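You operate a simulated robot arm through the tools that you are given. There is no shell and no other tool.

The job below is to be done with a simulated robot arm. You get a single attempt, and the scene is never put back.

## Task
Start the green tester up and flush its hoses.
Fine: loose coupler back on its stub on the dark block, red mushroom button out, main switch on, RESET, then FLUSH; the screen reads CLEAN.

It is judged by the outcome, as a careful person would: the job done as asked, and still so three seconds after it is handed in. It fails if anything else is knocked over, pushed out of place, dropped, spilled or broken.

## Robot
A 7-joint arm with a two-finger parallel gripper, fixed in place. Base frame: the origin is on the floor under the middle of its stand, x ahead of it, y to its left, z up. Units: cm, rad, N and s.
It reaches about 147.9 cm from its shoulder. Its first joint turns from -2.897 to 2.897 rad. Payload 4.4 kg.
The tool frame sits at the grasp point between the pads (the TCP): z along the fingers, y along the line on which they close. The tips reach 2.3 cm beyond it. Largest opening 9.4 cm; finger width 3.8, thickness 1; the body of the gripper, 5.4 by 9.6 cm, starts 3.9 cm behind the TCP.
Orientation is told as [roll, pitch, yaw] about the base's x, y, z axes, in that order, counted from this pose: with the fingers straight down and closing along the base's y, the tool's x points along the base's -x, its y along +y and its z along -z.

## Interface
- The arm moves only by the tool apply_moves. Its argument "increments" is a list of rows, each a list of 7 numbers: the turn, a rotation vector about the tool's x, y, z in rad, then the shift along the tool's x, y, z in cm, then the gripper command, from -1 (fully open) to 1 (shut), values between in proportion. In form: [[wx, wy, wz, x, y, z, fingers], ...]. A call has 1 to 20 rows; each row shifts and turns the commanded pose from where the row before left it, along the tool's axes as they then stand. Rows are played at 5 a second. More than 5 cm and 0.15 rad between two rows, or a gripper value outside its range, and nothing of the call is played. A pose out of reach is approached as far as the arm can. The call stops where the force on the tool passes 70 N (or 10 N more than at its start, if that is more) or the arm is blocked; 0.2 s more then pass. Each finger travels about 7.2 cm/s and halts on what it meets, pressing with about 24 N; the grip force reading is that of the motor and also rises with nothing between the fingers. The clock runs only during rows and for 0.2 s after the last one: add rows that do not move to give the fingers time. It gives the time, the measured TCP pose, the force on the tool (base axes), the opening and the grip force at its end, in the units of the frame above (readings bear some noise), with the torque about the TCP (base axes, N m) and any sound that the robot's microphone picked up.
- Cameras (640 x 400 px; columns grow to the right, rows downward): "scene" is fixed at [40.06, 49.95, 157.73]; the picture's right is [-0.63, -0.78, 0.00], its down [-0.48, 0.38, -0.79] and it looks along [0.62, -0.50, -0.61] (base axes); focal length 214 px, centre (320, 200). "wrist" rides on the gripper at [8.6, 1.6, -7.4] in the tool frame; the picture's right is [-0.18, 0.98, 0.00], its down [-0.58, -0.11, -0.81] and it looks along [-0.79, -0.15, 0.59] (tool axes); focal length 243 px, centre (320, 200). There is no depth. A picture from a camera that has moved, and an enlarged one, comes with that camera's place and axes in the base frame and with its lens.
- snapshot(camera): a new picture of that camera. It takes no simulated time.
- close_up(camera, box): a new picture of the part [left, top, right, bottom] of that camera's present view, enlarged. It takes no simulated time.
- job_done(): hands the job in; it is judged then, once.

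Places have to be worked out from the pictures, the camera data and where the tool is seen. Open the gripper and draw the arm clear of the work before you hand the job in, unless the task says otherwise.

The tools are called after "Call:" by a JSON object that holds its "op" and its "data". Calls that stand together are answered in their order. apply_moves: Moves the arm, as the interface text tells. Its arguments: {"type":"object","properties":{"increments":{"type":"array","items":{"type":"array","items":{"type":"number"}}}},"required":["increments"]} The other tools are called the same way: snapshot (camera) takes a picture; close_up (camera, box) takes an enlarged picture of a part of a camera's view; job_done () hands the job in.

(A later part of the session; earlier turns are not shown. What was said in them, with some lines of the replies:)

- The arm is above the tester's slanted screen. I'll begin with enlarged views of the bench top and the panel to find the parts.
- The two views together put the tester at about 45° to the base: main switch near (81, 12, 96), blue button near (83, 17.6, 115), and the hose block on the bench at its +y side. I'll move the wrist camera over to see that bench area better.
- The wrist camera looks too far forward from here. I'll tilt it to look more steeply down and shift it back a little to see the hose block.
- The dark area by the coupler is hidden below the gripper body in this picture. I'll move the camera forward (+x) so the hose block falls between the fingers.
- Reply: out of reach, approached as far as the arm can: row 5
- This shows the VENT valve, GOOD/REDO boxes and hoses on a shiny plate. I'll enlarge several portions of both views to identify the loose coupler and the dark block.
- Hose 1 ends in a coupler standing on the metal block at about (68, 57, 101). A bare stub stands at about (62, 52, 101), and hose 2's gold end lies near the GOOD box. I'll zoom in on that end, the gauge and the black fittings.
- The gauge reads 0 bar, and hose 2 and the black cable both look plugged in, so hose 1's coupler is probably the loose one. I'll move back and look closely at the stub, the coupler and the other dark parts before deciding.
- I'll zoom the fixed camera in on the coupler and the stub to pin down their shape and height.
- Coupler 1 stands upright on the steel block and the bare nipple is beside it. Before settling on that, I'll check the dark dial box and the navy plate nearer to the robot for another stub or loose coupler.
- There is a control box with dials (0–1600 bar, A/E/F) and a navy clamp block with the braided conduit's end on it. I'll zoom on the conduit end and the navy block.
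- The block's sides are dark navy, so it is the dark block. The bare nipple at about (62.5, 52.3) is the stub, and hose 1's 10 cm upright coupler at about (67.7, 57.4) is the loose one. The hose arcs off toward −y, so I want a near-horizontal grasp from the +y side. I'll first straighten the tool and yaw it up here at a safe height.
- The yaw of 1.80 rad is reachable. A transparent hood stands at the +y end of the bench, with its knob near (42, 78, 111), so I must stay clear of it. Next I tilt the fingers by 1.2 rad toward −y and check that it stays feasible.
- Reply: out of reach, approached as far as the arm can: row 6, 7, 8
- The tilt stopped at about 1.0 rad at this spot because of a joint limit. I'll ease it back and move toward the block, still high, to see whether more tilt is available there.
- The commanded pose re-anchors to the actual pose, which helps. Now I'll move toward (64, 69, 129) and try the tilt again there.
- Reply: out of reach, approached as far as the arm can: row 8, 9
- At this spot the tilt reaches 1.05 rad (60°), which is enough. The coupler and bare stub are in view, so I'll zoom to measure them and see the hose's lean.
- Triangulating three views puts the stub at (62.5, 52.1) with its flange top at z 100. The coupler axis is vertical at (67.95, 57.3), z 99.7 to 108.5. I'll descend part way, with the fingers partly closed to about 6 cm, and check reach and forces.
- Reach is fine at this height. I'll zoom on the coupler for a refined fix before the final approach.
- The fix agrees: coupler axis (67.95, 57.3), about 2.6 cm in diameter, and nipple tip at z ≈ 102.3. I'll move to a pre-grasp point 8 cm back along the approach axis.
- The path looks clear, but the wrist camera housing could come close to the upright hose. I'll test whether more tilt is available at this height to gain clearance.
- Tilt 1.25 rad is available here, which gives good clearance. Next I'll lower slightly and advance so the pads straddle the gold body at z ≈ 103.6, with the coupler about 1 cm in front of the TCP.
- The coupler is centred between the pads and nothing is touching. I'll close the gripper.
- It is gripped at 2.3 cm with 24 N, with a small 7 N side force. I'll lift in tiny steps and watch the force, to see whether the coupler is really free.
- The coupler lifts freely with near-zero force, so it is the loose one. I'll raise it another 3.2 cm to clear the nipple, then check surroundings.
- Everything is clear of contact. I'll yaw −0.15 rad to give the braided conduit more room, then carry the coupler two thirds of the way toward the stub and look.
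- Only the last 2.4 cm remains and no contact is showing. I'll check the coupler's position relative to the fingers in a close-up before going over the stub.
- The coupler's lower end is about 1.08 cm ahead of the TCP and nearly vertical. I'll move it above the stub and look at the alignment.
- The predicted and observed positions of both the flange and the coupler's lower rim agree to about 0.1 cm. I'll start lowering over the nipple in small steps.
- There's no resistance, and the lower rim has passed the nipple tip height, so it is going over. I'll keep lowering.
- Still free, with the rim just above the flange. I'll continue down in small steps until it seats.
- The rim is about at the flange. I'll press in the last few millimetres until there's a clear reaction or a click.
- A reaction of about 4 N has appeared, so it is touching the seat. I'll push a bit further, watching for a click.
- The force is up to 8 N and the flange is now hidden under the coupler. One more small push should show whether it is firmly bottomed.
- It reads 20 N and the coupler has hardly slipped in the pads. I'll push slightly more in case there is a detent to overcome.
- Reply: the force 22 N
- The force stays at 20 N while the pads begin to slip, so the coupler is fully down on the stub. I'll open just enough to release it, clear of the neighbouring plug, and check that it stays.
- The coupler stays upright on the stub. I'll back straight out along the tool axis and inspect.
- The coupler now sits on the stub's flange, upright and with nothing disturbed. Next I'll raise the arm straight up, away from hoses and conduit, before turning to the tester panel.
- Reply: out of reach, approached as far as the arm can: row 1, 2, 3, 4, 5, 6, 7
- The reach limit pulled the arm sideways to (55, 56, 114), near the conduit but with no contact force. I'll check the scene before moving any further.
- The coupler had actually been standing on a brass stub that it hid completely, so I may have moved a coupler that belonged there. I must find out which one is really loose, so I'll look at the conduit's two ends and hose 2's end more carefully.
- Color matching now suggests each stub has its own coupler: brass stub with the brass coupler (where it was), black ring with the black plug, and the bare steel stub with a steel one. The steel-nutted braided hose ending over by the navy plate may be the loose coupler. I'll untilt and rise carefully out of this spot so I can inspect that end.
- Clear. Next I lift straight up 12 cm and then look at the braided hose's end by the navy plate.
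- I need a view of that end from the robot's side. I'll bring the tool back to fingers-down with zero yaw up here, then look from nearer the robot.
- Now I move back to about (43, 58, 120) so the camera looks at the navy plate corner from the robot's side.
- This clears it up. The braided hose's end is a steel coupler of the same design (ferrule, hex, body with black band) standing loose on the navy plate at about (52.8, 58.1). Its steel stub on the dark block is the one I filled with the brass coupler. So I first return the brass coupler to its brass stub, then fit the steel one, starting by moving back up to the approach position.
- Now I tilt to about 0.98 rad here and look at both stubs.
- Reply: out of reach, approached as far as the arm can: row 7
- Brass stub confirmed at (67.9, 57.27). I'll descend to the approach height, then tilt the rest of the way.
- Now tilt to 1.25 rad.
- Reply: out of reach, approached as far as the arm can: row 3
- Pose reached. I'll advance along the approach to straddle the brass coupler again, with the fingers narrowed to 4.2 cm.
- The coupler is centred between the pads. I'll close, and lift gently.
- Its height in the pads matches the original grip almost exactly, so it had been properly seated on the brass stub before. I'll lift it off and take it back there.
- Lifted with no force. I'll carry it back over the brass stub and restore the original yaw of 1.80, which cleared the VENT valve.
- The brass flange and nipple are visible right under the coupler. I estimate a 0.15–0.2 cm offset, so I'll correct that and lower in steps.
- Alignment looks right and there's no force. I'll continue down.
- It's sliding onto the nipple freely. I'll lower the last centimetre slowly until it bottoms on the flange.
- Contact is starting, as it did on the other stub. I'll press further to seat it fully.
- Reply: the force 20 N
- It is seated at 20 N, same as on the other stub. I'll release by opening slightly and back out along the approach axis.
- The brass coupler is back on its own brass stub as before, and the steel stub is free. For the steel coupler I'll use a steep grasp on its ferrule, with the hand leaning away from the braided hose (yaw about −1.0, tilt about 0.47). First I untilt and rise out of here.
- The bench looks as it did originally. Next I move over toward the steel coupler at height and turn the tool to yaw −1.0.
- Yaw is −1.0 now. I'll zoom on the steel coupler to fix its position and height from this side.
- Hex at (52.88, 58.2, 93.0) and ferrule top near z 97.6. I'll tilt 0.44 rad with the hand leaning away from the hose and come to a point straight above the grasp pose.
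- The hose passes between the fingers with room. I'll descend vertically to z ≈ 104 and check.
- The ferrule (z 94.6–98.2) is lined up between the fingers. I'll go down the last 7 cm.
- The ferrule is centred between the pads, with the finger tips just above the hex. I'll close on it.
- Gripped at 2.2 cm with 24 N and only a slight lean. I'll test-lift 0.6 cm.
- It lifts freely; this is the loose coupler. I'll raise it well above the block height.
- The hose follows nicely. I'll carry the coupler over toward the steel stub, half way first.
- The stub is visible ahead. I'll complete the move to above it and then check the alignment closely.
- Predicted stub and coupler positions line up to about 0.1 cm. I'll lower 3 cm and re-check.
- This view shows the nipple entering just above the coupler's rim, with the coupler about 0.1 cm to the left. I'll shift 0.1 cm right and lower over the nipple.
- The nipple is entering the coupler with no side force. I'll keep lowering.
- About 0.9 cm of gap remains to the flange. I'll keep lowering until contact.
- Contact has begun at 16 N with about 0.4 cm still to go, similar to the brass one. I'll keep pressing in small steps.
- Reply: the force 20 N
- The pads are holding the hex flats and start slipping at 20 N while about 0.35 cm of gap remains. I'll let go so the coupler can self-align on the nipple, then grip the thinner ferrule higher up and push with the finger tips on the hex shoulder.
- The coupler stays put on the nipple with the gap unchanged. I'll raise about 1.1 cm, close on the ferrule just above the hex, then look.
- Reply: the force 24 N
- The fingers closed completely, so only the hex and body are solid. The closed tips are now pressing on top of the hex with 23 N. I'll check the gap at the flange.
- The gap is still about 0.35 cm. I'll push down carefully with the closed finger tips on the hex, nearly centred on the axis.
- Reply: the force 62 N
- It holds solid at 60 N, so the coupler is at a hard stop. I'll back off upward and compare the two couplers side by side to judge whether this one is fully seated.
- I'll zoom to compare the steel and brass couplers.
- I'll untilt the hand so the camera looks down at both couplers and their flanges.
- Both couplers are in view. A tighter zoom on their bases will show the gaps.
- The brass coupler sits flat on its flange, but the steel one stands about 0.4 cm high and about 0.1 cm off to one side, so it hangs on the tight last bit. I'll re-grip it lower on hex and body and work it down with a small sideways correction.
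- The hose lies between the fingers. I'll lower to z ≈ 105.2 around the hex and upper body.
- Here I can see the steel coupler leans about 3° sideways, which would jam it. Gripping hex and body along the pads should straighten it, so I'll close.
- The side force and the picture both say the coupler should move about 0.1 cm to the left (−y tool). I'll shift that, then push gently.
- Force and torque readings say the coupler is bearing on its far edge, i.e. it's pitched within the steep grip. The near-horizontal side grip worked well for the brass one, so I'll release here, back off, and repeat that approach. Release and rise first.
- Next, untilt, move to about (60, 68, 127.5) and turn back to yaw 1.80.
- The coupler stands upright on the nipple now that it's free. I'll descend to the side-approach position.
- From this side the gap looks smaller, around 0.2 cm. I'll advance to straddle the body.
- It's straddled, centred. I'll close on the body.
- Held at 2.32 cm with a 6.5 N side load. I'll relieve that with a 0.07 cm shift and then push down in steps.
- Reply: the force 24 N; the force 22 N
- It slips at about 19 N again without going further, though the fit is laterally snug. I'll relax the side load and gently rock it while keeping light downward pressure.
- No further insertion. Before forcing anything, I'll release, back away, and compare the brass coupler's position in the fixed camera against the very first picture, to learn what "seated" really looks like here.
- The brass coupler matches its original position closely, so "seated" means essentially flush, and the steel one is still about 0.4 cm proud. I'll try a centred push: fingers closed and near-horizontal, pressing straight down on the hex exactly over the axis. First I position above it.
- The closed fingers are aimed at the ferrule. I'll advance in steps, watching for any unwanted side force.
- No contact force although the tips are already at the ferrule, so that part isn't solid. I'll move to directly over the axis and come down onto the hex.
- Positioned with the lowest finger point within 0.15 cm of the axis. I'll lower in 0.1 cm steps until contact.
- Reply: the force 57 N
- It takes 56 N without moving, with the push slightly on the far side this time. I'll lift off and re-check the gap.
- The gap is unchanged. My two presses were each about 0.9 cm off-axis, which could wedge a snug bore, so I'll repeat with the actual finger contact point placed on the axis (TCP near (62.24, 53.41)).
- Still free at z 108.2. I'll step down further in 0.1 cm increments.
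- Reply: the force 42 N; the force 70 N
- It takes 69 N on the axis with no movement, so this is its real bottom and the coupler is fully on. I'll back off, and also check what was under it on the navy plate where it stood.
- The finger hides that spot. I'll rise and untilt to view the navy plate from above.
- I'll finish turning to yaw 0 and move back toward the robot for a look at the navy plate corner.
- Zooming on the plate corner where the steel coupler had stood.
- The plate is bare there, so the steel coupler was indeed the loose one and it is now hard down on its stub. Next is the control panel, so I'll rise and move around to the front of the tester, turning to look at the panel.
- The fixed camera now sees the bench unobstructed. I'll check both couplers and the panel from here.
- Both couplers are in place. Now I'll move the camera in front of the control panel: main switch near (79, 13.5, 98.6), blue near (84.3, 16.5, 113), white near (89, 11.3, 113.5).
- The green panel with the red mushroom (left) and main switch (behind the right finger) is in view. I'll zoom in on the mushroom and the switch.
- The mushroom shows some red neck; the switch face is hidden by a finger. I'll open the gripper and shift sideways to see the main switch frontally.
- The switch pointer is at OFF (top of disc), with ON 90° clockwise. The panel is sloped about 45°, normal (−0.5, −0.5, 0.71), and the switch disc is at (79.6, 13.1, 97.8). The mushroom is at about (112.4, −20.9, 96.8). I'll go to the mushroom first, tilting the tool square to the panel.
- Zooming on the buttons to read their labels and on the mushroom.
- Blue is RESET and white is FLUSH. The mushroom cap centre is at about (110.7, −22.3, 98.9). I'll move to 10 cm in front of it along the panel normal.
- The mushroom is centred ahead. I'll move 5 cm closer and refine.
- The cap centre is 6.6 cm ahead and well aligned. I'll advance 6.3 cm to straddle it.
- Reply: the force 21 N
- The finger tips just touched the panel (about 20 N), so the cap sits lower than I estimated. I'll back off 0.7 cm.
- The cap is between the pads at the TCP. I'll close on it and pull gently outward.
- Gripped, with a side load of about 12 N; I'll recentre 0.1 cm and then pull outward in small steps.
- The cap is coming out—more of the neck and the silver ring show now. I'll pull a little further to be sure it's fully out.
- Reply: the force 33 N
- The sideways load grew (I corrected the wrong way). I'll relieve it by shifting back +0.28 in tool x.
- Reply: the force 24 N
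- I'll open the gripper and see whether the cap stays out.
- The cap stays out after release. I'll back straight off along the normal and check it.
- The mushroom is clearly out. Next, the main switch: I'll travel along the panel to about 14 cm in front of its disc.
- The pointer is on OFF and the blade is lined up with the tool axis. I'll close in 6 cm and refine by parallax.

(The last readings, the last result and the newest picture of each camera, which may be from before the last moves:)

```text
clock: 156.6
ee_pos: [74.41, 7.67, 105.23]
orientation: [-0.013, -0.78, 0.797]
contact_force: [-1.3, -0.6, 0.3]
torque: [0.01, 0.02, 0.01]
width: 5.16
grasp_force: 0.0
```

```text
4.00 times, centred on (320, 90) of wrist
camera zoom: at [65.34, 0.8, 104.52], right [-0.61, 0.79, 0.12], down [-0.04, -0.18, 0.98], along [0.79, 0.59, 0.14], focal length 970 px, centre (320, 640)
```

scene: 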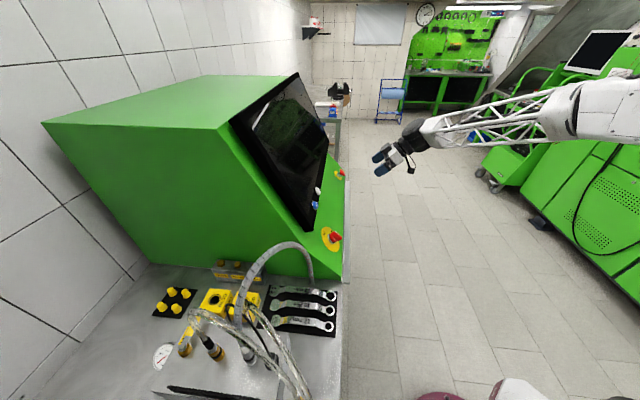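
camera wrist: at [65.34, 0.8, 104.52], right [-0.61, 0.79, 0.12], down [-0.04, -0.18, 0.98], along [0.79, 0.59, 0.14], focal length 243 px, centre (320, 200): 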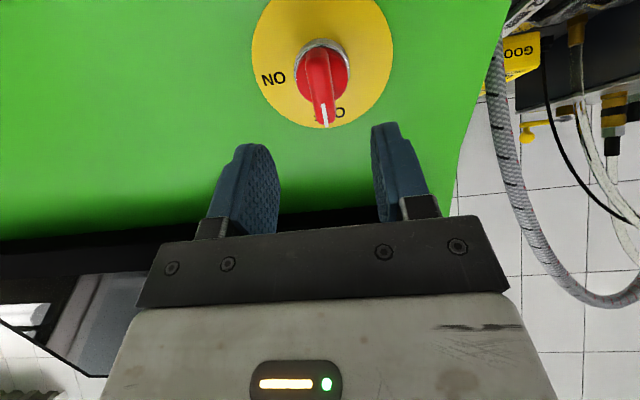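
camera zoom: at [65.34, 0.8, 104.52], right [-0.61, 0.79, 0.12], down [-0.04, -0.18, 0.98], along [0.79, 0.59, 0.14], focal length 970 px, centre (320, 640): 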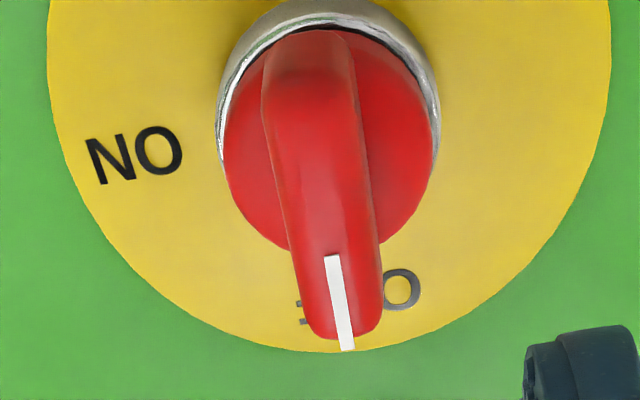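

The blade top is 7.1 cm ahead and stands 2.5 cm above its base. I'll advance 6.7 cm to straddle it.

Call:
{"op": "apply_moves", "data": {"increments": [[0, 0, 0, 0, 0.1, 2.2, -0.1], [0, 0, 0, 0, 0, 2.2, -0.1], [0, 0, 0, 0, 0, 1.3, -0.1], [0, 0, 0, 0, 0, 1.0, -0.1], [0, 0, 0, 0, 0, 0, -0.1]]}}

Call:
{"op": "snapshot", "data": {"camera": "wrist"}}

Call:
{"op": "close_up", "data": {"camera": "wrist", "box": [220, 80, 420, 240]}}

```text
clock: 157.8
ee_pos: [77.7, 11.17, 100.34]
orientation: [-0.012, -0.78, 0.798]
contact_force: [-0.3, -0.6, -0.5]
torque: [-0.03, 0.01, -0.02]
width: 5.17
grasp_force: 0.1
```

```text
taken
camera wrist: at [68.6, 4.19, 99.66], right [-0.61, 0.79, 0.12], down [-0.04, -0.18, 0.98], along [0.79, 0.59, 0.14], focal length 243 px, centre (320, 200)
```

wrist: 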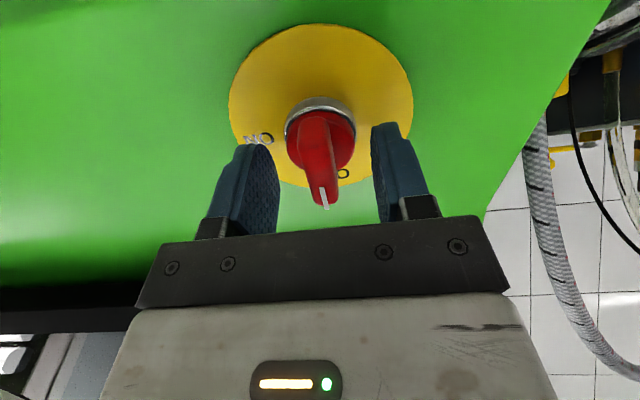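

```text
2.50 times, centred on (320, 160) of wrist
camera zoom: at [68.6, 4.19, 99.66], right [-0.61, 0.79, 0.12], down [-0.04, -0.18, 0.98], along [0.79, 0.59, 0.14], focal length 606 px, centre (320, 300)
```

zoom: 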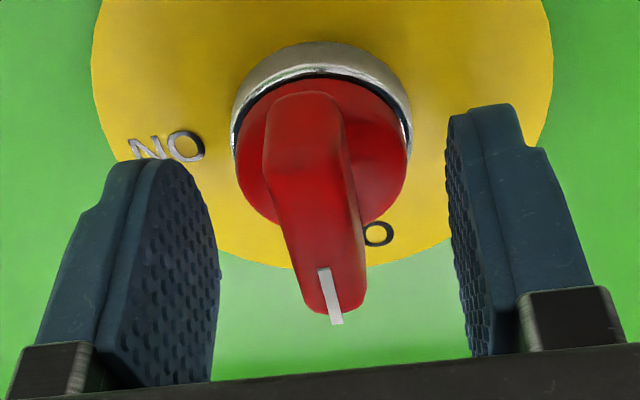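

The blade is between the pads. I'll close on it.

Call:
{"op": "apply_moves", "data": {"increments": [[0, 0, 0, 0, 0, 0, 0.4], [0, 0, 0, 0, 0, 0, 1], [0, 0, 0, 0, 0, 0, 1], [0, 0, 0, 0, 0, 0, 1]]}}

Call:
{"op": "close_up", "data": {"camera": "wrist", "box": [220, 80, 420, 240]}}

```text
clock: 158.8
ee_pos: [77.6, 11.17, 100.37]
orientation: [-0.013, -0.78, 0.799]
contact_force: [-16.7, 14.5, 2.0]
torque: [0.32, 0.31, 0.35]
width: 3.25
grasp_force: 45.0
```

```text
2.50 times, centred on (320, 160) of wrist
camera zoom: at [68.56, 4.22, 99.66], right [-0.61, 0.78, 0.12], down [-0.04, -0.18, 0.98], along [0.79, 0.59, 0.14], focal length 606 px, centre (320, 300)
```

zoom: 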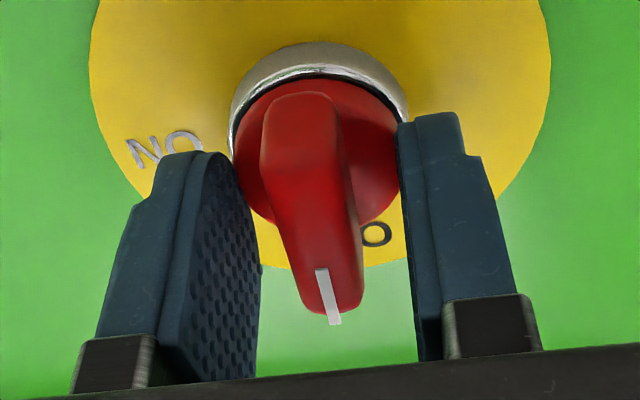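

The tips caught the round base rather than the blade. I'll open, back off 1 cm, recentre, and close again.

Call:
{"op": "apply_moves", "data": {"increments": [[0, 0, 0, 0, 0, 0, 0.2], [0, 0, 0, 0, 0, 0, -0.1], [0, 0, 0, 0, 0, -0.5, -0.1], [0, 0, 0, 0, 0, -0.5, -0.1], [0, 0, 0, 0, 0, 0, 0.4], [0, 0, 0, 0, 0, 0, 1], [0, 0, 0, 0, 0, 0, 1], [0, 0, 0, 0, 0, 0, 1]]}}

Call:
{"op": "close_up", "data": {"camera": "wrist", "box": [220, 80, 420, 240]}}

```text
clock: 160.6
ee_pos: [77.06, 10.62, 101.12]
orientation: [-0.01, -0.781, 0.8]
contact_force: [-27.2, 12.2, 5.3]
torque: [0.89, 0.35, 0.01]
width: 1.36
grasp_force: 44.8
```

```text
2.50 times, centred on (320, 160) of wrist
camera zoom: at [68.04, 3.7, 100.38], right [-0.61, 0.78, 0.12], down [-0.04, -0.18, 0.98], along [0.79, 0.59, 0.14], focal length 606 px, centre (320, 300)
```

zoom: 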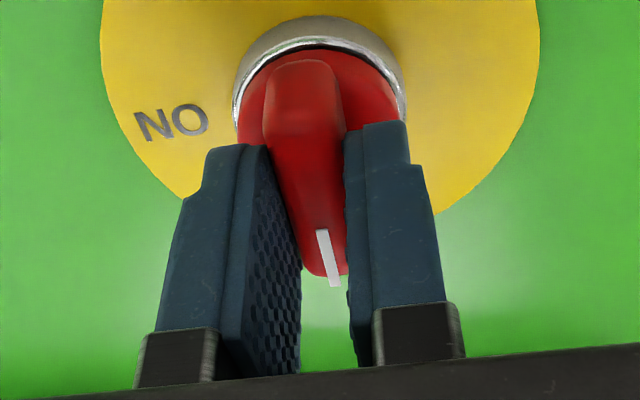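

The blade is now held (1.36 cm wide), with about 28 N of side load. I'll recentre 0.15 cm.

Call:
{"op": "apply_moves", "data": {"increments": [[0, 0, 0, 0, 0.08, 0, 1], [0, 0, 0, 0, 0.07, 0, 1], [0, 0, 0, 0, 0, 0, 1]]}}

```text
clock: 161.4
ee_pos: [77.05, 10.59, 101.16]
orientation: [-0.012, -0.78, 0.799]
contact_force: [13.8, -3.5, -8.4]
torque: [0.28, 0.09, -0.29]
width: 1.39
grasp_force: 45.1
```

Side load is acceptable. I'll shift 0.2 cm in tool x to put the TCP on the knob axis and begin turning clockwise (+z tool) in small steps.

Call:
{"op": "apply_moves", "data": {"increments": [[0, 0, 0, 0.1, -0.03, 0, 1], [0, 0, 0, 0.1, -0.03, 0, 1], [0, 0, 0.1, 0, 0, 0, 1], [0, 0, 0.1, 0, 0, 0, 1], [0, 0, 0, 0, 0, 0, 1]]}}

Call:
{"op": "close_up", "data": {"camera": "wrist", "box": [220, 80, 420, 240]}}

```text
clock: 162.6
ee_pos: [77.08, 10.55, 101.0]
orientation: [0.184, -0.764, 0.518]
contact_force: [37.9, 17.3, 5.7]
torque: [0.56, -0.3, 0.35]
width: 1.38
grasp_force: 45.0
```

```text
2.50 times, centred on (320, 160) of wrist
camera zoom: at [67.08, 5.11, 100.7], right [-0.47, 0.84, 0.26], down [0.03, -0.28, 0.96], along [0.88, 0.46, 0.11], focal length 606 px, centre (320, 300)
```

zoom: 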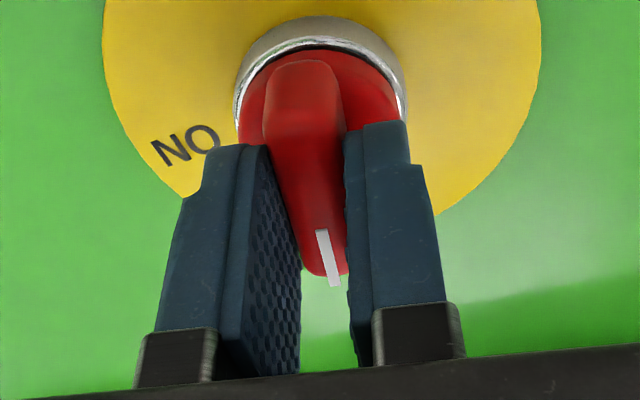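

The knob turns with the gripper, but there's ~34 N against −x: my 0.2 shift was unnecessary. I'll take it back and continue turning.

Call:
{"op": "apply_moves", "data": {"increments": [[0, 0, 0, -0.1, -0.02, 0.05, 1], [0, 0, 0, -0.1, -0.02, 0.05, 1], [0, 0, 0, 0, 0, 0, 1]]}}

```text
clock: 163.4
ee_pos: [77.08, 10.6, 101.03]
orientation: [0.184, -0.762, 0.521]
contact_force: [-35.7, -10.4, 26.3]
torque: [0.53, 0.38, 0.71]
width: 1.42
grasp_force: 44.6
```

Axial load now; I'll back off 0.06 cm along z and continue turning in small steps.

Call:
{"op": "apply_moves", "data": {"increments": [[0, 0, 0, 0, 0.02, -0.06, 1], [0, 0, 0.1, 0, 0, 0, 1], [0, 0, 0.1, 0, 0, 0, 1], [0, 0, 0, 0, 0, 0, 1]]}}

Call:
{"op": "close_up", "data": {"camera": "wrist", "box": [220, 80, 420, 240]}}

```text
clock: 164.4
ee_pos: [77.1, 10.46, 101.21]
orientation: [0.362, -0.708, 0.258]
contact_force: [-1.7, -13.0, 2.4]
torque: [0.2, 0.33, 0.48]
width: 1.38
grasp_force: 45.3
```

```text
2.50 times, centred on (320, 160) of wrist
camera zoom: at [66.45, 6.63, 101.22], right [-0.32, 0.87, 0.38], down [0.07, -0.38, 0.92], along [0.95, 0.32, 0.06], focal length 606 px, centre (320, 300)
```

zoom: 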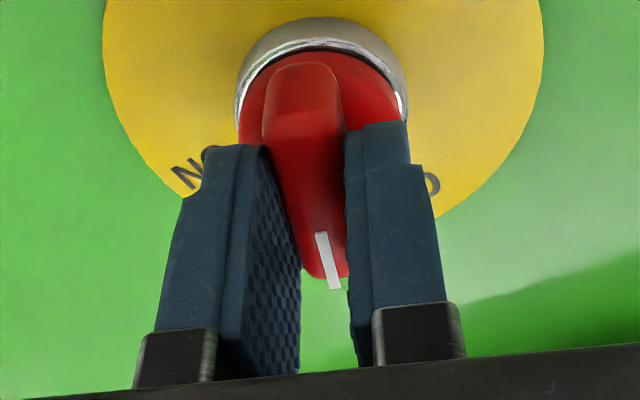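

Loads are low (13 N) and it's turning well. I'll continue.

Call:
{"op": "apply_moves", "data": {"increments": [[0, 0, 0.1, 0, 0, 0, 1], [0, 0, 0.1, 0, 0, 0, 1], [0, 0, 0.1, 0, 0, 0, 1], [0, 0, 0, 0, 0, 0, 1]]}}

Call:
{"op": "close_up", "data": {"camera": "wrist", "box": [220, 80, 420, 240]}}

```text
clock: 165.4
ee_pos: [77.32, 10.58, 101.0]
orientation: [0.563, -0.574, -0.079]
contact_force: [13.5, -34.5, -10.7]
torque: [0.1, -0.4, -0.1]
width: 1.42
grasp_force: 44.9
```

```text
2.50 times, centred on (320, 160) of wrist
camera zoom: at [65.97, 8.87, 102.42], right [-0.06, 0.84, 0.54], down [0.11, -0.53, 0.84], along [0.99, 0.11, -0.06], focal length 606 px, centre (320, 300)
```

zoom: 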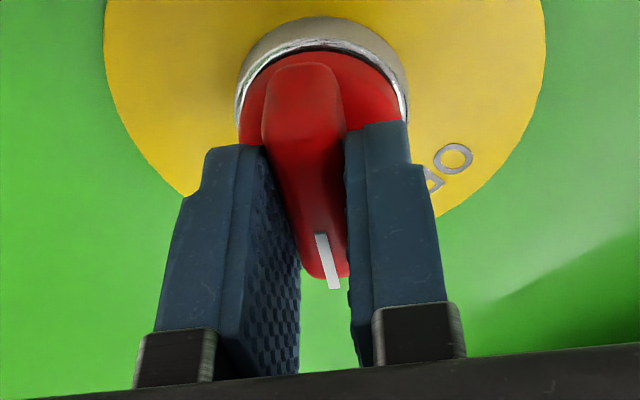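

Lateral load has risen to about 38 N along −y; I'll shift 0.12 cm that way and go on.

Call:
{"op": "apply_moves", "data": {"increments": [[0, 0, 0, 0, -0.12, 0, 1], [0, 0, 0, 0, 0, 0, 1]]}}

Call:
{"op": "apply_moves", "data": {"increments": [[0, 0, 0.1, 0, 0, 0, 1], [0, 0, 0.1, 0, -0.03, 0, 1], [0, 0, 0.1, 0, -0.03, 0, 1], [0, 0, 0, 0, 0, 0, 1]]}}

Call:
{"op": "close_up", "data": {"camera": "wrist", "box": [220, 80, 420, 240]}}

```text
clock: 166.0
ee_pos: [77.25, 10.51, 101.09]
orientation: [0.561, -0.572, -0.077]
contact_force: [12.2, -17.2, -10.0]
torque: [0.38, -0.53, -0.02]
width: 1.43
grasp_force: 45.2
```

```text
clock: 167.0
ee_pos: [77.18, 10.47, 100.93]
orientation: [0.691, -0.397, -0.351]
contact_force: [23.6, -5.4, -14.5]
torque: [0.4, -0.35, 0.1]
width: 1.45
grasp_force: 45.2
```

```text
2.50 times, centred on (320, 160) of wrist
camera zoom: at [66.13, 10.89, 103.97], right [0.19, 0.74, 0.65], down [0.1, -0.67, 0.73], along [0.98, -0.08, -0.2], focal length 606 px, centre (320, 300)
```

zoom: 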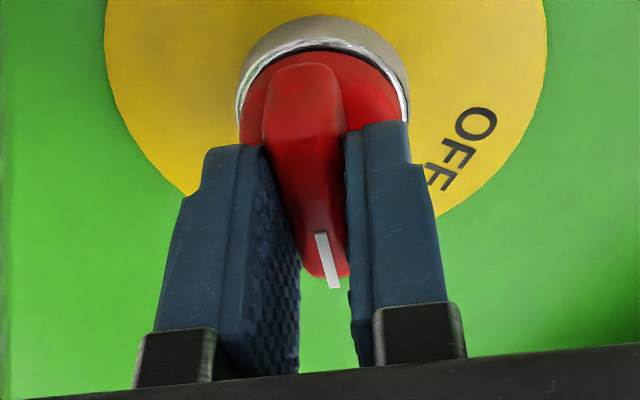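

About 1.0 rad so far with moderate loads. I'll continue.

Call:
{"op": "apply_moves", "data": {"increments": [[0, 0, 0.1, 0, 0, 0, 1], [0, 0, 0.1, 0, 0, 0, 1], [0, 0, 0.1, 0, 0, 0, 1], [0, 0, 0, 0, 0, 0, 1]]}}

Call:
{"op": "close_up", "data": {"camera": "wrist", "box": [220, 80, 420, 240]}}

```text
clock: 168.0
ee_pos: [77.18, 10.5, 101.02]
orientation: [0.761, -0.198, -0.585]
contact_force: [2.0, -14.6, -12.0]
torque: [0.33, -0.13, 0.08]
width: 1.42
grasp_force: 44.7
```

```text
2.50 times, centred on (320, 160) of wrist
camera zoom: at [66.94, 12.59, 105.73], right [0.43, 0.57, 0.7], down [0.04, -0.79, 0.61], along [0.9, -0.24, -0.37], focal length 606 px, centre (320, 300)
```

zoom: 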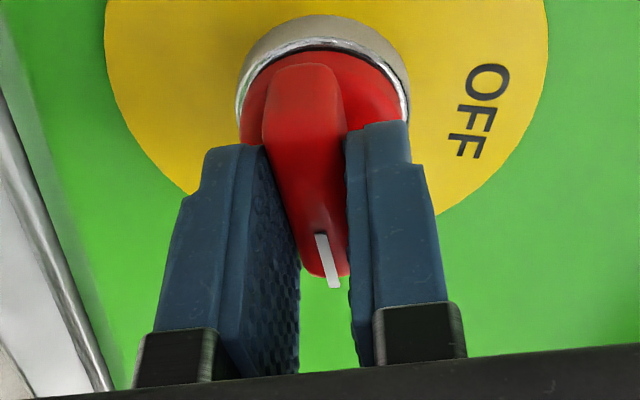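

1.3 rad and loads are low. I'll finish the last 0.27 rad.

Call:
{"op": "apply_moves", "data": {"increments": [[0, 0, 0.1, 0, 0, 0, 1], [0, 0, 0.1, 0, 0, 0, 1], [0, 0, 0.07, 0, 0, 0, 1], [0, 0, 0, 0, 0, 0, 1]]}}

Call:
{"op": "close_up", "data": {"camera": "wrist", "box": [220, 80, 420, 240]}}

Call:
{"op": "close_up", "data": {"camera": "scene", "box": [250, 90, 370, 260]}}

```text
clock: 169.0
ee_pos: [77.09, 10.5, 100.84]
orientation: [0.781, -0.007, -0.781]
contact_force: [-10.1, -31.4, -22.2]
torque: [0.0, -0.08, 0.07]
width: 1.44
grasp_force: 45.1
```

```text
2.50 times, centred on (320, 160) of wrist
camera zoom: at [68.19, 13.69, 107.36], right [0.62, 0.37, 0.69], down [-0.04, -0.86, 0.5], along [0.78, -0.34, -0.52], focal length 606 px, centre (320, 300)
```

zoom: 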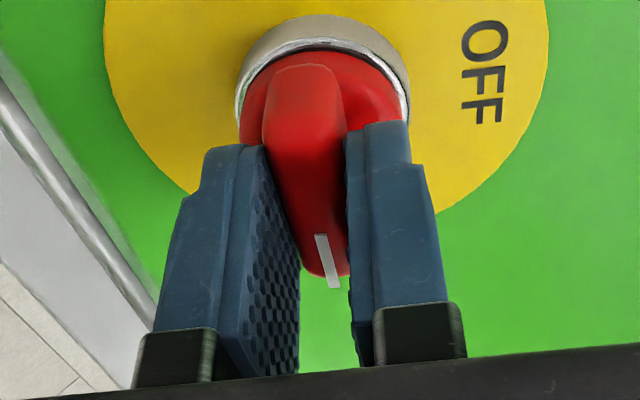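

```text
2.35 times, centred on (310, 175) of scene
camera zoom: at [40.06, 49.95, 157.73], right [-0.63, -0.78, 0.0], down [-0.48, 0.38, -0.79], along [0.62, -0.5, -0.61], focal length 505 px, centre (344, 259)
```

zoom: 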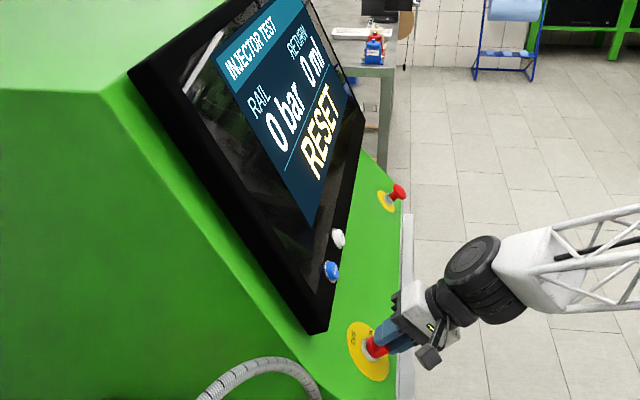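

The screen is lit: "INJECTOR TEST – RAIL 0 bar – RETURN 0 ml – RESET". The main switch is ON. I'll release the knob and back straight off.

Call:
{"op": "apply_moves", "data": {"increments": [[0, 0, 0, 0, 0, 0, 0.6], [0, 0, 0, 0, 0, 0, 0.2], [0, 0, 0, 0, 0, 0, 0.1], [0, 0, 0, 0, 0, -1.5, 0.1], [0, 0, 0, 0, 0, -2.5, 0.1], [0, 0, 0, 0, 0, -3.5, 0.1], [0, 0, 0, 0, 0, -4, 0.1], [0, 0, 0, 0, 0, 0, 0.1]]}}

Call:
{"op": "snapshot", "data": {"camera": "wrist"}}

Call:
{"op": "close_up", "data": {"camera": "scene", "box": [270, 100, 370, 260]}}

```text
clock: 170.8
ee_pos: [71.34, 4.54, 109.21]
orientation: [0.78, -0.009, -0.781]
contact_force: [0.8, -0.4, -0.9]
torque: [0.0, -0.02, 0.01]
width: 4.24
grasp_force: 0.0
```

```text
taken
camera wrist: at [62.44, 7.94, 115.64], right [0.62, 0.37, 0.69], down [-0.04, -0.86, 0.5], along [0.79, -0.34, -0.52], focal length 243 px, centre (320, 200)
```

wrist: 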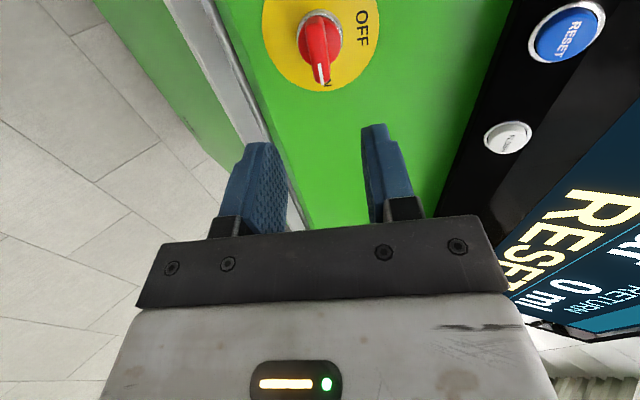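

```text
2.50 times, centred on (320, 180) of scene
camera zoom: at [40.06, 49.95, 157.73], right [-0.63, -0.78, 0.0], down [-0.48, 0.38, -0.79], along [0.62, -0.5, -0.61], focal length 536 px, centre (320, 250)
```

zoom: 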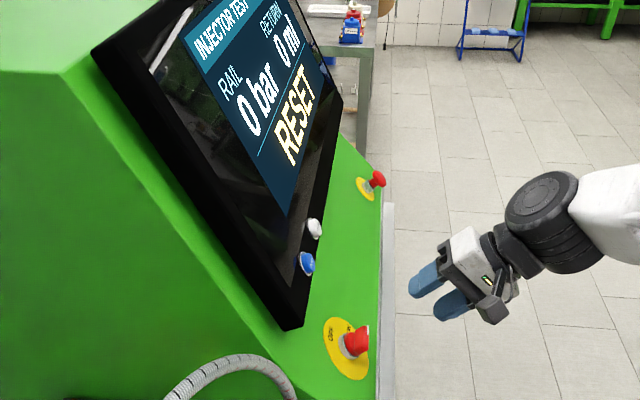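

The switch reads ON and RESET is requested. RESET is at about (83.5, 16.9, 113.3) on a bezel tilted about 62°. I'll close the fingers, tilt 0.3 rad to be square to the bezel, and move to 10 cm in front of RESET.

Call:
{"op": "apply_moves", "data": {"increments": [[-0.148, 0, 0, 0, 0, -1, 0.6], [-0.148, 0, 0, 0, 0, 0, 1], [0, 0, 0, 0, 3.93, 1.2, 1], [0, 0, 0, 0, 3.93, 1.2, 1], [0, 0, 0, 0, 3.93, 1.2, 1], [0, 0, 0, 0, 0, 0, 1]]}}

Call:
{"op": "snapshot", "data": {"camera": "wrist"}}

Call:
{"op": "close_up", "data": {"camera": "scene", "box": [290, 150, 390, 230]}}

```text
clock: 172.2
ee_pos: [77.06, 10.61, 118.47]
orientation: [1.077, -0.008, -0.779]
contact_force: [0.0, 0.1, -0.4]
torque: [-0.01, 0.01, -0.01]
width: 0.01
grasp_force: 24.3
```

```text
taken
camera wrist: at [66.86, 12.64, 123.44], right [0.45, 0.21, 0.87], down [-0.12, -0.95, 0.29], along [0.88, -0.24, -0.4], focal length 243 px, centre (320, 200)
```

wrist: 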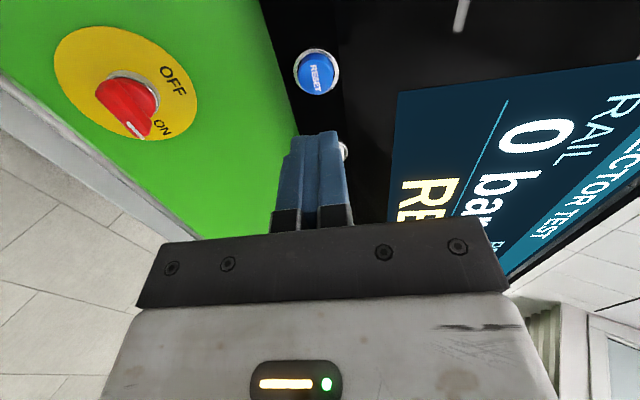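

```text
5.00 times, centred on (340, 190) of scene
camera zoom: at [40.06, 49.95, 157.73], right [-0.63, -0.78, 0.0], down [-0.48, 0.38, -0.79], along [0.62, -0.5, -0.61], focal length 1072 px, centre (220, 250)
```

zoom: 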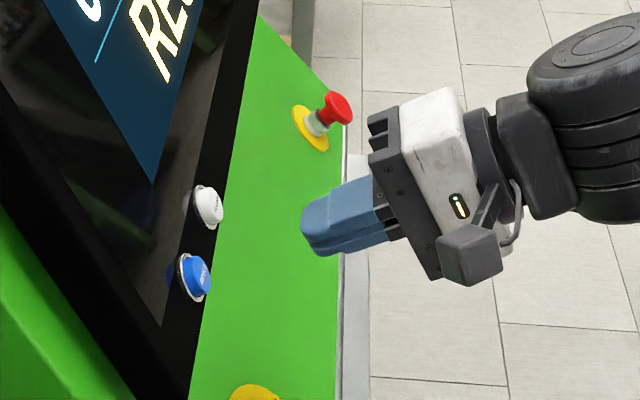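

RESET lies on the tool axis, about 10.5 cm ahead. I'll shift −0.25 in y and advance 7.4 cm, stopping just short.

Call:
{"op": "apply_moves", "data": {"increments": [[0, 0, 0, 0, -0.25, 2.5, 1], [0, 0, 0, 0, 0, 2.5, 1], [0, 0, 0, 0, 0, 1.4, 1], [0, 0, 0, 0, 0, 1.0, 1], [0, 0, 0, 0, 0, 0, 1]]}}

Call:
{"op": "snapshot", "data": {"camera": "wrist"}}

Call:
{"op": "close_up", "data": {"camera": "scene", "box": [290, 160, 350, 230]}}

```text
clock: 173.4
ee_pos: [81.64, 15.09, 114.69]
orientation: [1.077, -0.008, -0.78]
contact_force: [-0.1, 0.1, 0.0]
torque: [0.0, -0.02, 0.02]
width: 0.03
grasp_force: 24.2
```

```text
taken
camera wrist: at [71.44, 17.12, 119.75], right [0.45, 0.21, 0.87], down [-0.12, -0.95, 0.29], along [0.88, -0.24, -0.4], focal length 243 px, centre (320, 200)
```

wrist: 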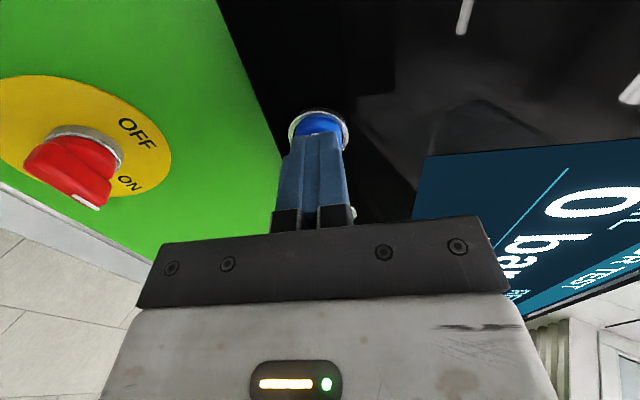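

```text
5.71 times, centred on (320, 195) of scene
camera zoom: at [40.06, 49.95, 157.73], right [-0.63, -0.78, 0.0], down [-0.48, 0.38, -0.79], along [0.62, -0.5, -0.61], focal length 1226 px, centre (320, 229)
```

zoom: 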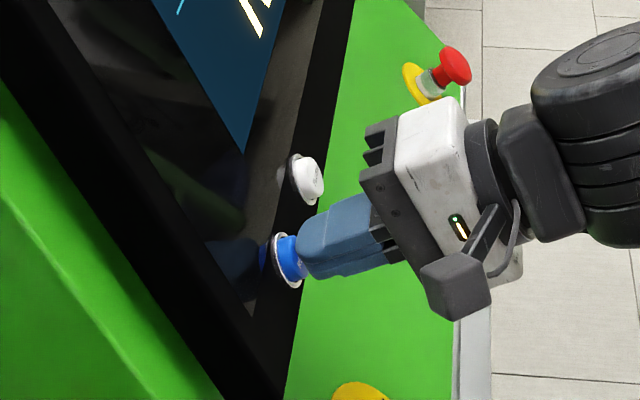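

The tip is right in front of RESET. I'll press in small steps.

Call:
{"op": "apply_moves", "data": {"increments": [[0, 0, 0, 0, 0, 0.3, 1], [0, 0, 0, 0, 0, 0.3, 1], [0, 0, 0, 0, 0, 0.2, 1], [0, 0, 0, 0, 0, 0, 1]]}}

Call:
{"op": "close_up", "data": {"camera": "scene", "box": [260, 80, 370, 230]}}

```text
clock: 174.4
ee_pos: [82.04, 15.57, 114.47]
orientation: [1.077, -0.009, -0.782]
contact_force: [-1.7, -2.5, 1.5]
torque: [-0.02, 0.02, 0.0]
width: 0.0
grasp_force: 23.5
heard: click
```

```text
2.67 times, centred on (315, 155) of scene
camera zoom: at [40.06, 49.95, 157.73], right [-0.63, -0.78, 0.0], down [-0.48, 0.38, -0.79], along [0.62, -0.5, -0.61], focal length 572 px, centre (333, 320)
```

zoom: 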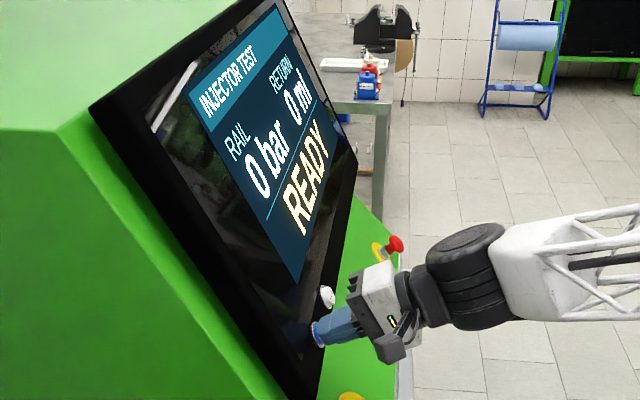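

A click, and the screen says READY. I'll back off, move 7.6 cm along the bezel to FLUSH and check the aim.

Call:
{"op": "apply_moves", "data": {"increments": [[0, 0, 0, 0, 0, -1.5, 1], [0, 0, 0, 0, 0, -2.5, 1], [0, 0, 0, -3.85, -0.1, 0, 1], [0, 0, 0, -3.85, -0.1, 0, 1], [0, 0, 0, 0, 0, 0, 1]]}}

Call:
{"op": "snapshot", "data": {"camera": "wrist"}}

Call:
{"op": "close_up", "data": {"camera": "scene", "box": [290, 140, 370, 230]}}

```text
clock: 175.6
ee_pos: [84.97, 7.65, 116.37]
orientation: [1.077, -0.01, -0.78]
contact_force: [-0.7, 0.0, 0.0]
torque: [-0.01, -0.01, -0.02]
width: 0.0
grasp_force: 24.1
```

```text
taken
camera wrist: at [74.78, 9.62, 121.23], right [0.45, 0.21, 0.87], down [-0.12, -0.95, 0.29], along [0.88, -0.24, -0.4], focal length 243 px, centre (320, 200)
```

wrist: 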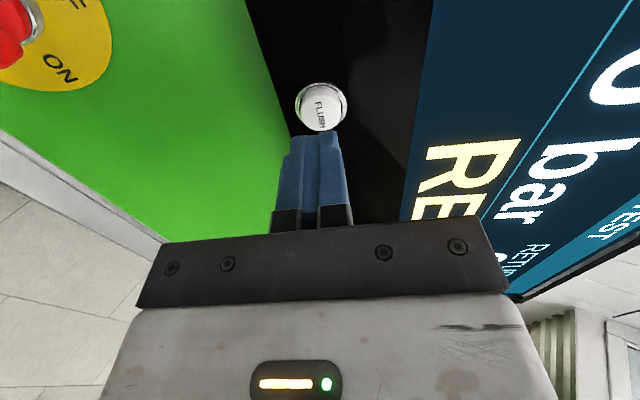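

```text
4.44 times, centred on (330, 185) of scene
camera zoom: at [40.06, 49.95, 157.73], right [-0.63, -0.78, 0.0], down [-0.48, 0.38, -0.79], along [0.62, -0.5, -0.61], focal length 953 px, centre (276, 267)
```

zoom: 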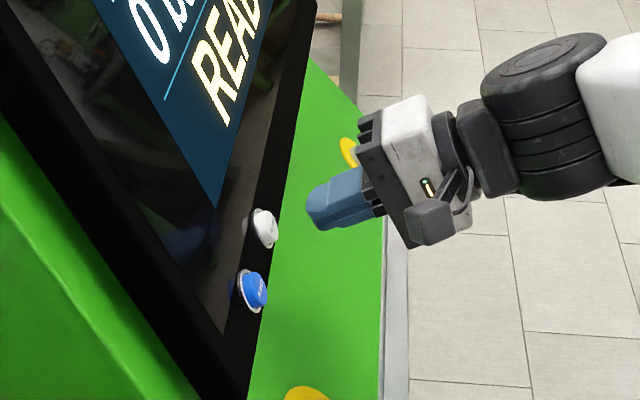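

FLUSH is aligned on the tool axis. I'll advance 3.3 cm to just in front of it, then press slowly.

Call:
{"op": "apply_moves", "data": {"increments": [[0, 0, 0, 0.05, 0.1, 1.8, 1], [0, 0, 0, 0, 0, 1.4, 1], [0, 0, 0, 0, 0, 0.3, 1], [0, 0, 0, 0, 0, 0, 1]]}}

Call:
{"op": "close_up", "data": {"camera": "scene", "box": [290, 150, 360, 220]}}

```text
clock: 176.6
ee_pos: [87.08, 9.9, 114.73]
orientation: [1.076, -0.009, -0.782]
contact_force: [0.1, 0.2, 0.8]
torque: [0.01, 0.01, -0.02]
width: 0.0
grasp_force: 24.4
```

```text
5.71 times, centred on (325, 185) of scene
camera zoom: at [40.06, 49.95, 157.73], right [-0.63, -0.78, 0.0], down [-0.48, 0.38, -0.79], along [0.62, -0.5, -0.61], focal length 1226 px, centre (291, 286)
```

zoom: 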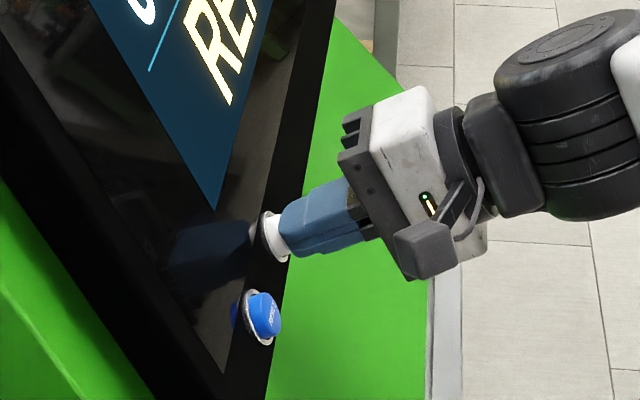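

Almost touching the white button. Pressing FLUSH now in small steps.

Call:
{"op": "apply_moves", "data": {"increments": [[0, 0, 0, 0, 0, 0.3, 1], [0, 0, 0, 0, 0, 0.25, 1], [0, 0, 0, 0, 0, 0.2, 1], [0, 0, 0, 0, 0, 0, 1]]}}

Call:
{"op": "close_up", "data": {"camera": "scene", "box": [260, 80, 370, 230]}}

```text
clock: 177.6
ee_pos: [87.59, 10.22, 114.51]
orientation: [1.078, -0.009, -0.779]
contact_force: [-12.3, -5.5, 5.4]
torque: [-0.01, 0.01, 0.07]
width: 0.01
grasp_force: 23.8
heard: click
```

```text
2.67 times, centred on (315, 155) of scene
camera zoom: at [40.06, 49.95, 157.73], right [-0.63, -0.78, 0.0], down [-0.48, 0.38, -0.79], along [0.62, -0.5, -0.61], focal length 572 px, centre (333, 320)
```

zoom: 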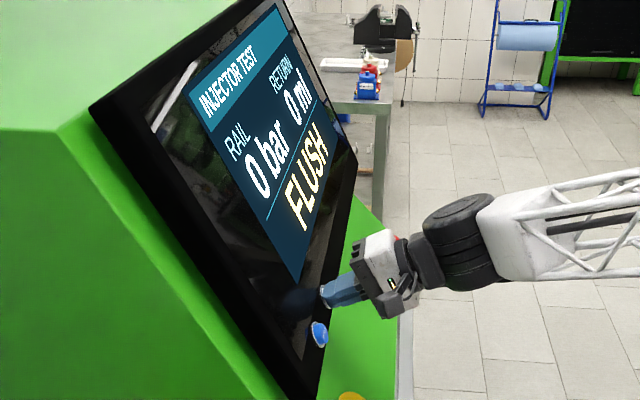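

Click heard; the screen shows FLUSH, so it's running. I'll back off the button and wait.

Call:
{"op": "apply_moves", "data": {"increments": [[0, 0, 0, 0, 0, -1.2, 1], [0, 0, 0, 0, 0, -2.5, 1], [0, 0, 0, 0, 0, -3.5, 1], [0, 0, 0, 0, 0, -4, 1], [0, 0, 0, 0, 0, 0, 1], [0, 0, 0, 0, 0, 0, 1], [0, 0, 0, 0, 0, 0, 1], [0, 0, 0, 0, 0, 0, 1]]}}

Call:
{"op": "close_up", "data": {"camera": "scene", "box": [260, 80, 370, 230]}}

Call:
{"op": "close_up", "data": {"camera": "scene", "box": [140, 240, 340, 400]}}

```text
clock: 179.4
ee_pos: [80.55, 3.27, 119.64]
orientation: [1.076, -0.01, -0.778]
contact_force: [0.2, 0.0, 0.2]
torque: [-0.02, 0.0, 0.02]
width: 0.0
grasp_force: 23.7
```

```text
2.67 times, centred on (315, 155) of scene
camera zoom: at [40.06, 49.95, 157.73], right [-0.63, -0.78, 0.0], down [-0.48, 0.38, -0.79], along [0.62, -0.5, -0.61], focal length 572 px, centre (333, 320)
```

zoom: 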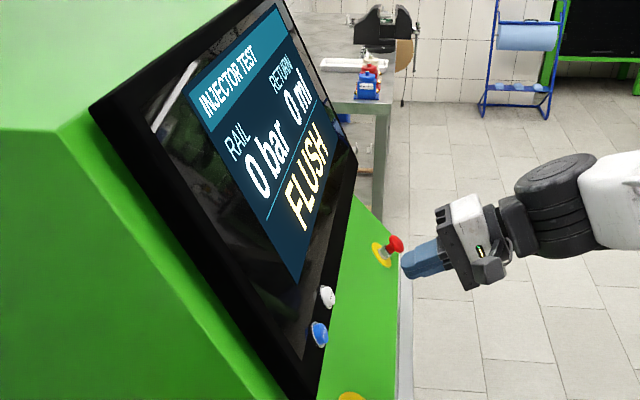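

```text
2.50 times, centred on (240, 320) of scene
camera zoom: at [40.06, 49.95, 157.73], right [-0.63, -0.78, 0.0], down [-0.48, 0.38, -0.79], along [0.62, -0.5, -0.61], focal length 536 px, centre (520, -100)
```

zoom: 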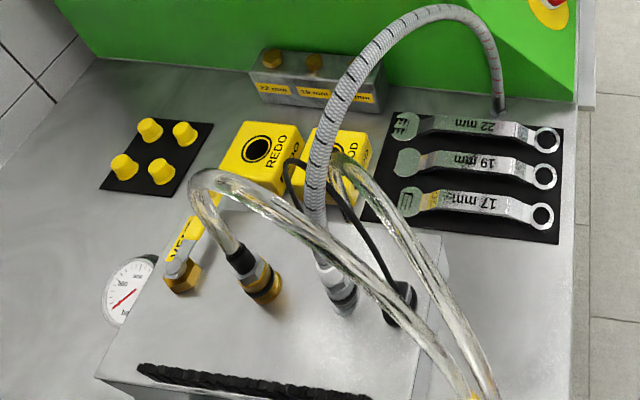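

Flushing, with no leak visible at the couplers. I'll wait a few seconds.

Call:
{"op": "apply_moves", "data": {"increments": [[0, 0, 0, 0, 0, 0, 1], [0, 0, 0, 0, 0, 0, 0.6], [0, 0, 0, 0, 0, 0, 0.2], [0, 0, 0, 0, 0, 0, -0.2], [0, 0, 0, 0, 0, 0, -0.2], [0, 0, 0, 0, 0, 0, -0.2], [0, 0, 0, 0, 0, 0, -0.2], [0, 0, 0, 0, 0, 0, -0.2], [0, 0, 0, 0, 0, 0, -0.2], [0, 0, 0, 0, 0, 0, -0.2], [0, 0, 0, 0, 0, 0, -0.2], [0, 0, 0, 0, 0, 0, -0.2], [0, 0, 0, 0, 0, 0, -0.2], [0, 0, 0, 0, 0, 0, -0.2], [0, 0, 0, 0, 0, 0, -0.2]]}}

Call:
{"op": "close_up", "data": {"camera": "scene", "box": [260, 80, 370, 230]}}

```text
clock: 182.6
ee_pos: [80.51, 3.32, 119.73]
orientation: [1.077, -0.011, -0.78]
contact_force: [-1.0, 0.1, 0.0]
torque: [0.0, 0.02, 0.0]
width: 5.64
grasp_force: 0.0
```

```text
2.67 times, centred on (315, 155) of scene
camera zoom: at [40.06, 49.95, 157.73], right [-0.63, -0.78, 0.0], down [-0.48, 0.38, -0.79], along [0.62, -0.5, -0.61], focal length 572 px, centre (333, 320)
```

zoom: 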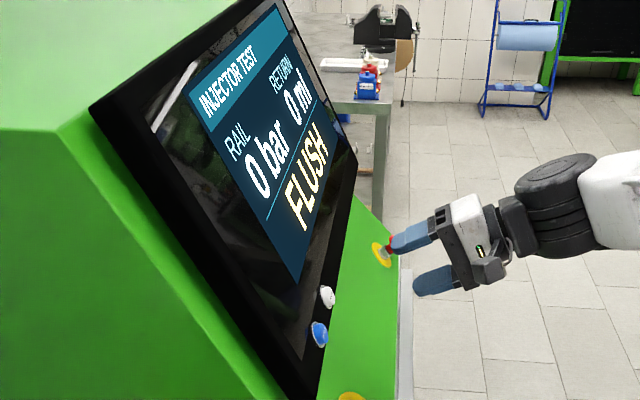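

Still flushing. Meanwhile I'll draw the arm further clear of the panel.

Call:
{"op": "apply_moves", "data": {"increments": [[0, 0, 0, 0, 0, -4, -0.5], [0, 0, 0, 0, 0, -4, -1], [0, 0, 0, 0, 0, -4, -1], [0, 0, 0, 0, 0, 0, -1], [0, 0, 0, 0, 0, 0, -1], [0, 0, 0, 0, 0, 0, -1], [0, 0, 0, 0, 0, 0, -1], [0, 0, 0, 0, 0, 0, -1], [0, 0, 0, 0, 0, 0, -1], [0, 0, 0, 0, 0, 0, -1], [0, 0, 0, 0, 0, 0, -1], [0, 0, 0, 0, 0, 0, -1], [0, 0, 0, 0, 0, 0, -1], [0, 0, 0, 0, 0, 0, -1], [0, 0, 0, 0, 0, 0, -1], [0, 0, 0, 0, 0, 0, -1], [0, 0, 0, 0, 0, 0, -1], [0, 0, 0, 0, 0, 0, -1]]}}

Call:
{"op": "close_up", "data": {"camera": "scene", "box": [260, 80, 370, 230]}}

Call:
{"op": "close_up", "data": {"camera": "scene", "box": [140, 240, 340, 400]}}

```text
clock: 186.4
ee_pos: [73.09, -4.05, 125.4]
orientation: [1.076, -0.009, -0.78]
contact_force: [0.2, -0.6, 0.5]
torque: [0.01, 0.01, 0.02]
width: 9.43
grasp_force: 0.1
```

```text
2.67 times, centred on (315, 155) of scene
camera zoom: at [40.06, 49.95, 157.73], right [-0.63, -0.78, 0.0], down [-0.48, 0.38, -0.79], along [0.62, -0.5, -0.61], focal length 572 px, centre (333, 320)
```

zoom: 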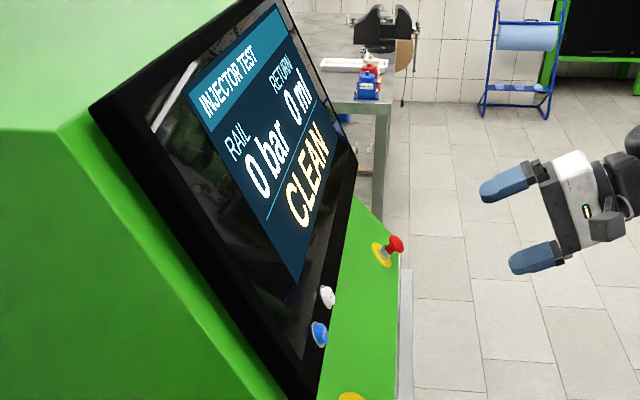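

```text
2.50 times, centred on (240, 320) of scene
camera zoom: at [40.06, 49.95, 157.73], right [-0.63, -0.78, 0.0], down [-0.48, 0.38, -0.79], along [0.62, -0.5, -0.61], focal length 536 px, centre (520, -100)
```

zoom: 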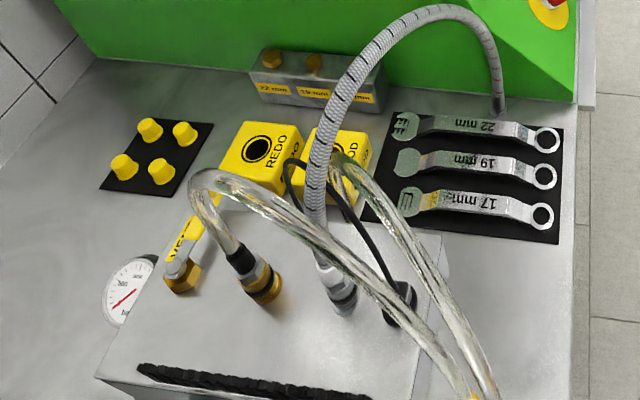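

The screen reads CLEAN. I'll take one last overall look at the switch, mushroom and bench before handing in.

Call:
{"op": "snapshot", "data": {"camera": "scene"}}

Call:
{"op": "close_up", "data": {"camera": "scene", "box": [300, 150, 370, 260]}}

```text
taken
```

scene: 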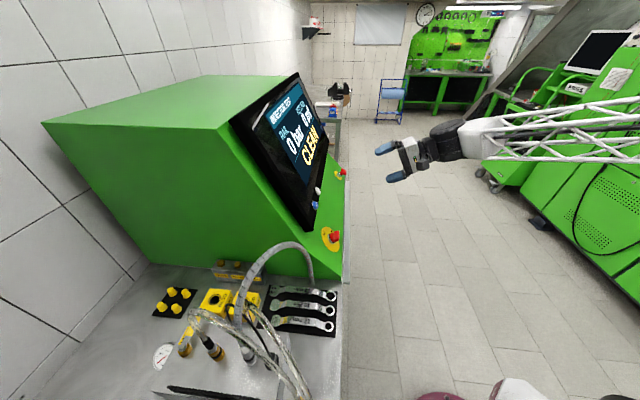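

```text
3.64 times, centred on (335, 205) of scene
camera zoom: at [40.06, 49.95, 157.73], right [-0.63, -0.78, 0.0], down [-0.48, 0.38, -0.79], along [0.62, -0.5, -0.61], focal length 780 px, centre (266, 182)
```

zoom: 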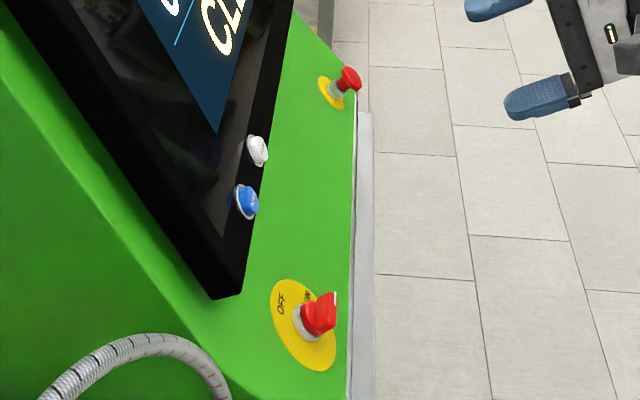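

The steel coupler is on its stub, the brass one is back on its own, the mushroom is out, the switch is ON and the screen reads CLEAN. The gripper is open and the arm is clear, so I'm handing the job in.

Call:
{"op": "job_done", "data": {}}

```text
The job is handed in.
```

The green tester is running and its hoses are flushed; the screen reads CLEAN. I've handed the job in, with the gripper open and the arm clear of the work.

- **Loose coupler:** The steel coupler on the braided hose had been standing loose on the dark plate beside the block. It is now on the bare steel stub on the dark block. It took 69 N pressed straight down without moving, but it stands about 0.4 cm higher on its stub than the brass one. I saw no leak there during the flush.
- **Mistake, put back:** I first moved the wrong coupler, a brass one already on its own stub. I returned it to that stub, and in the fixed camera its position matches the first picture closely.
- **Panel:** The mushroom button is out and the main switch is on. RESET clicked and the screen went to READY. FLUSH clicked and ran about nine seconds before CLEAN appeared.

While reaching for the mushroom button, the fingertips touched the panel at about 20 N and I backed off. I saw no damage, and nothing else on the bench looked moved, dropped or spilled in the last pictures.
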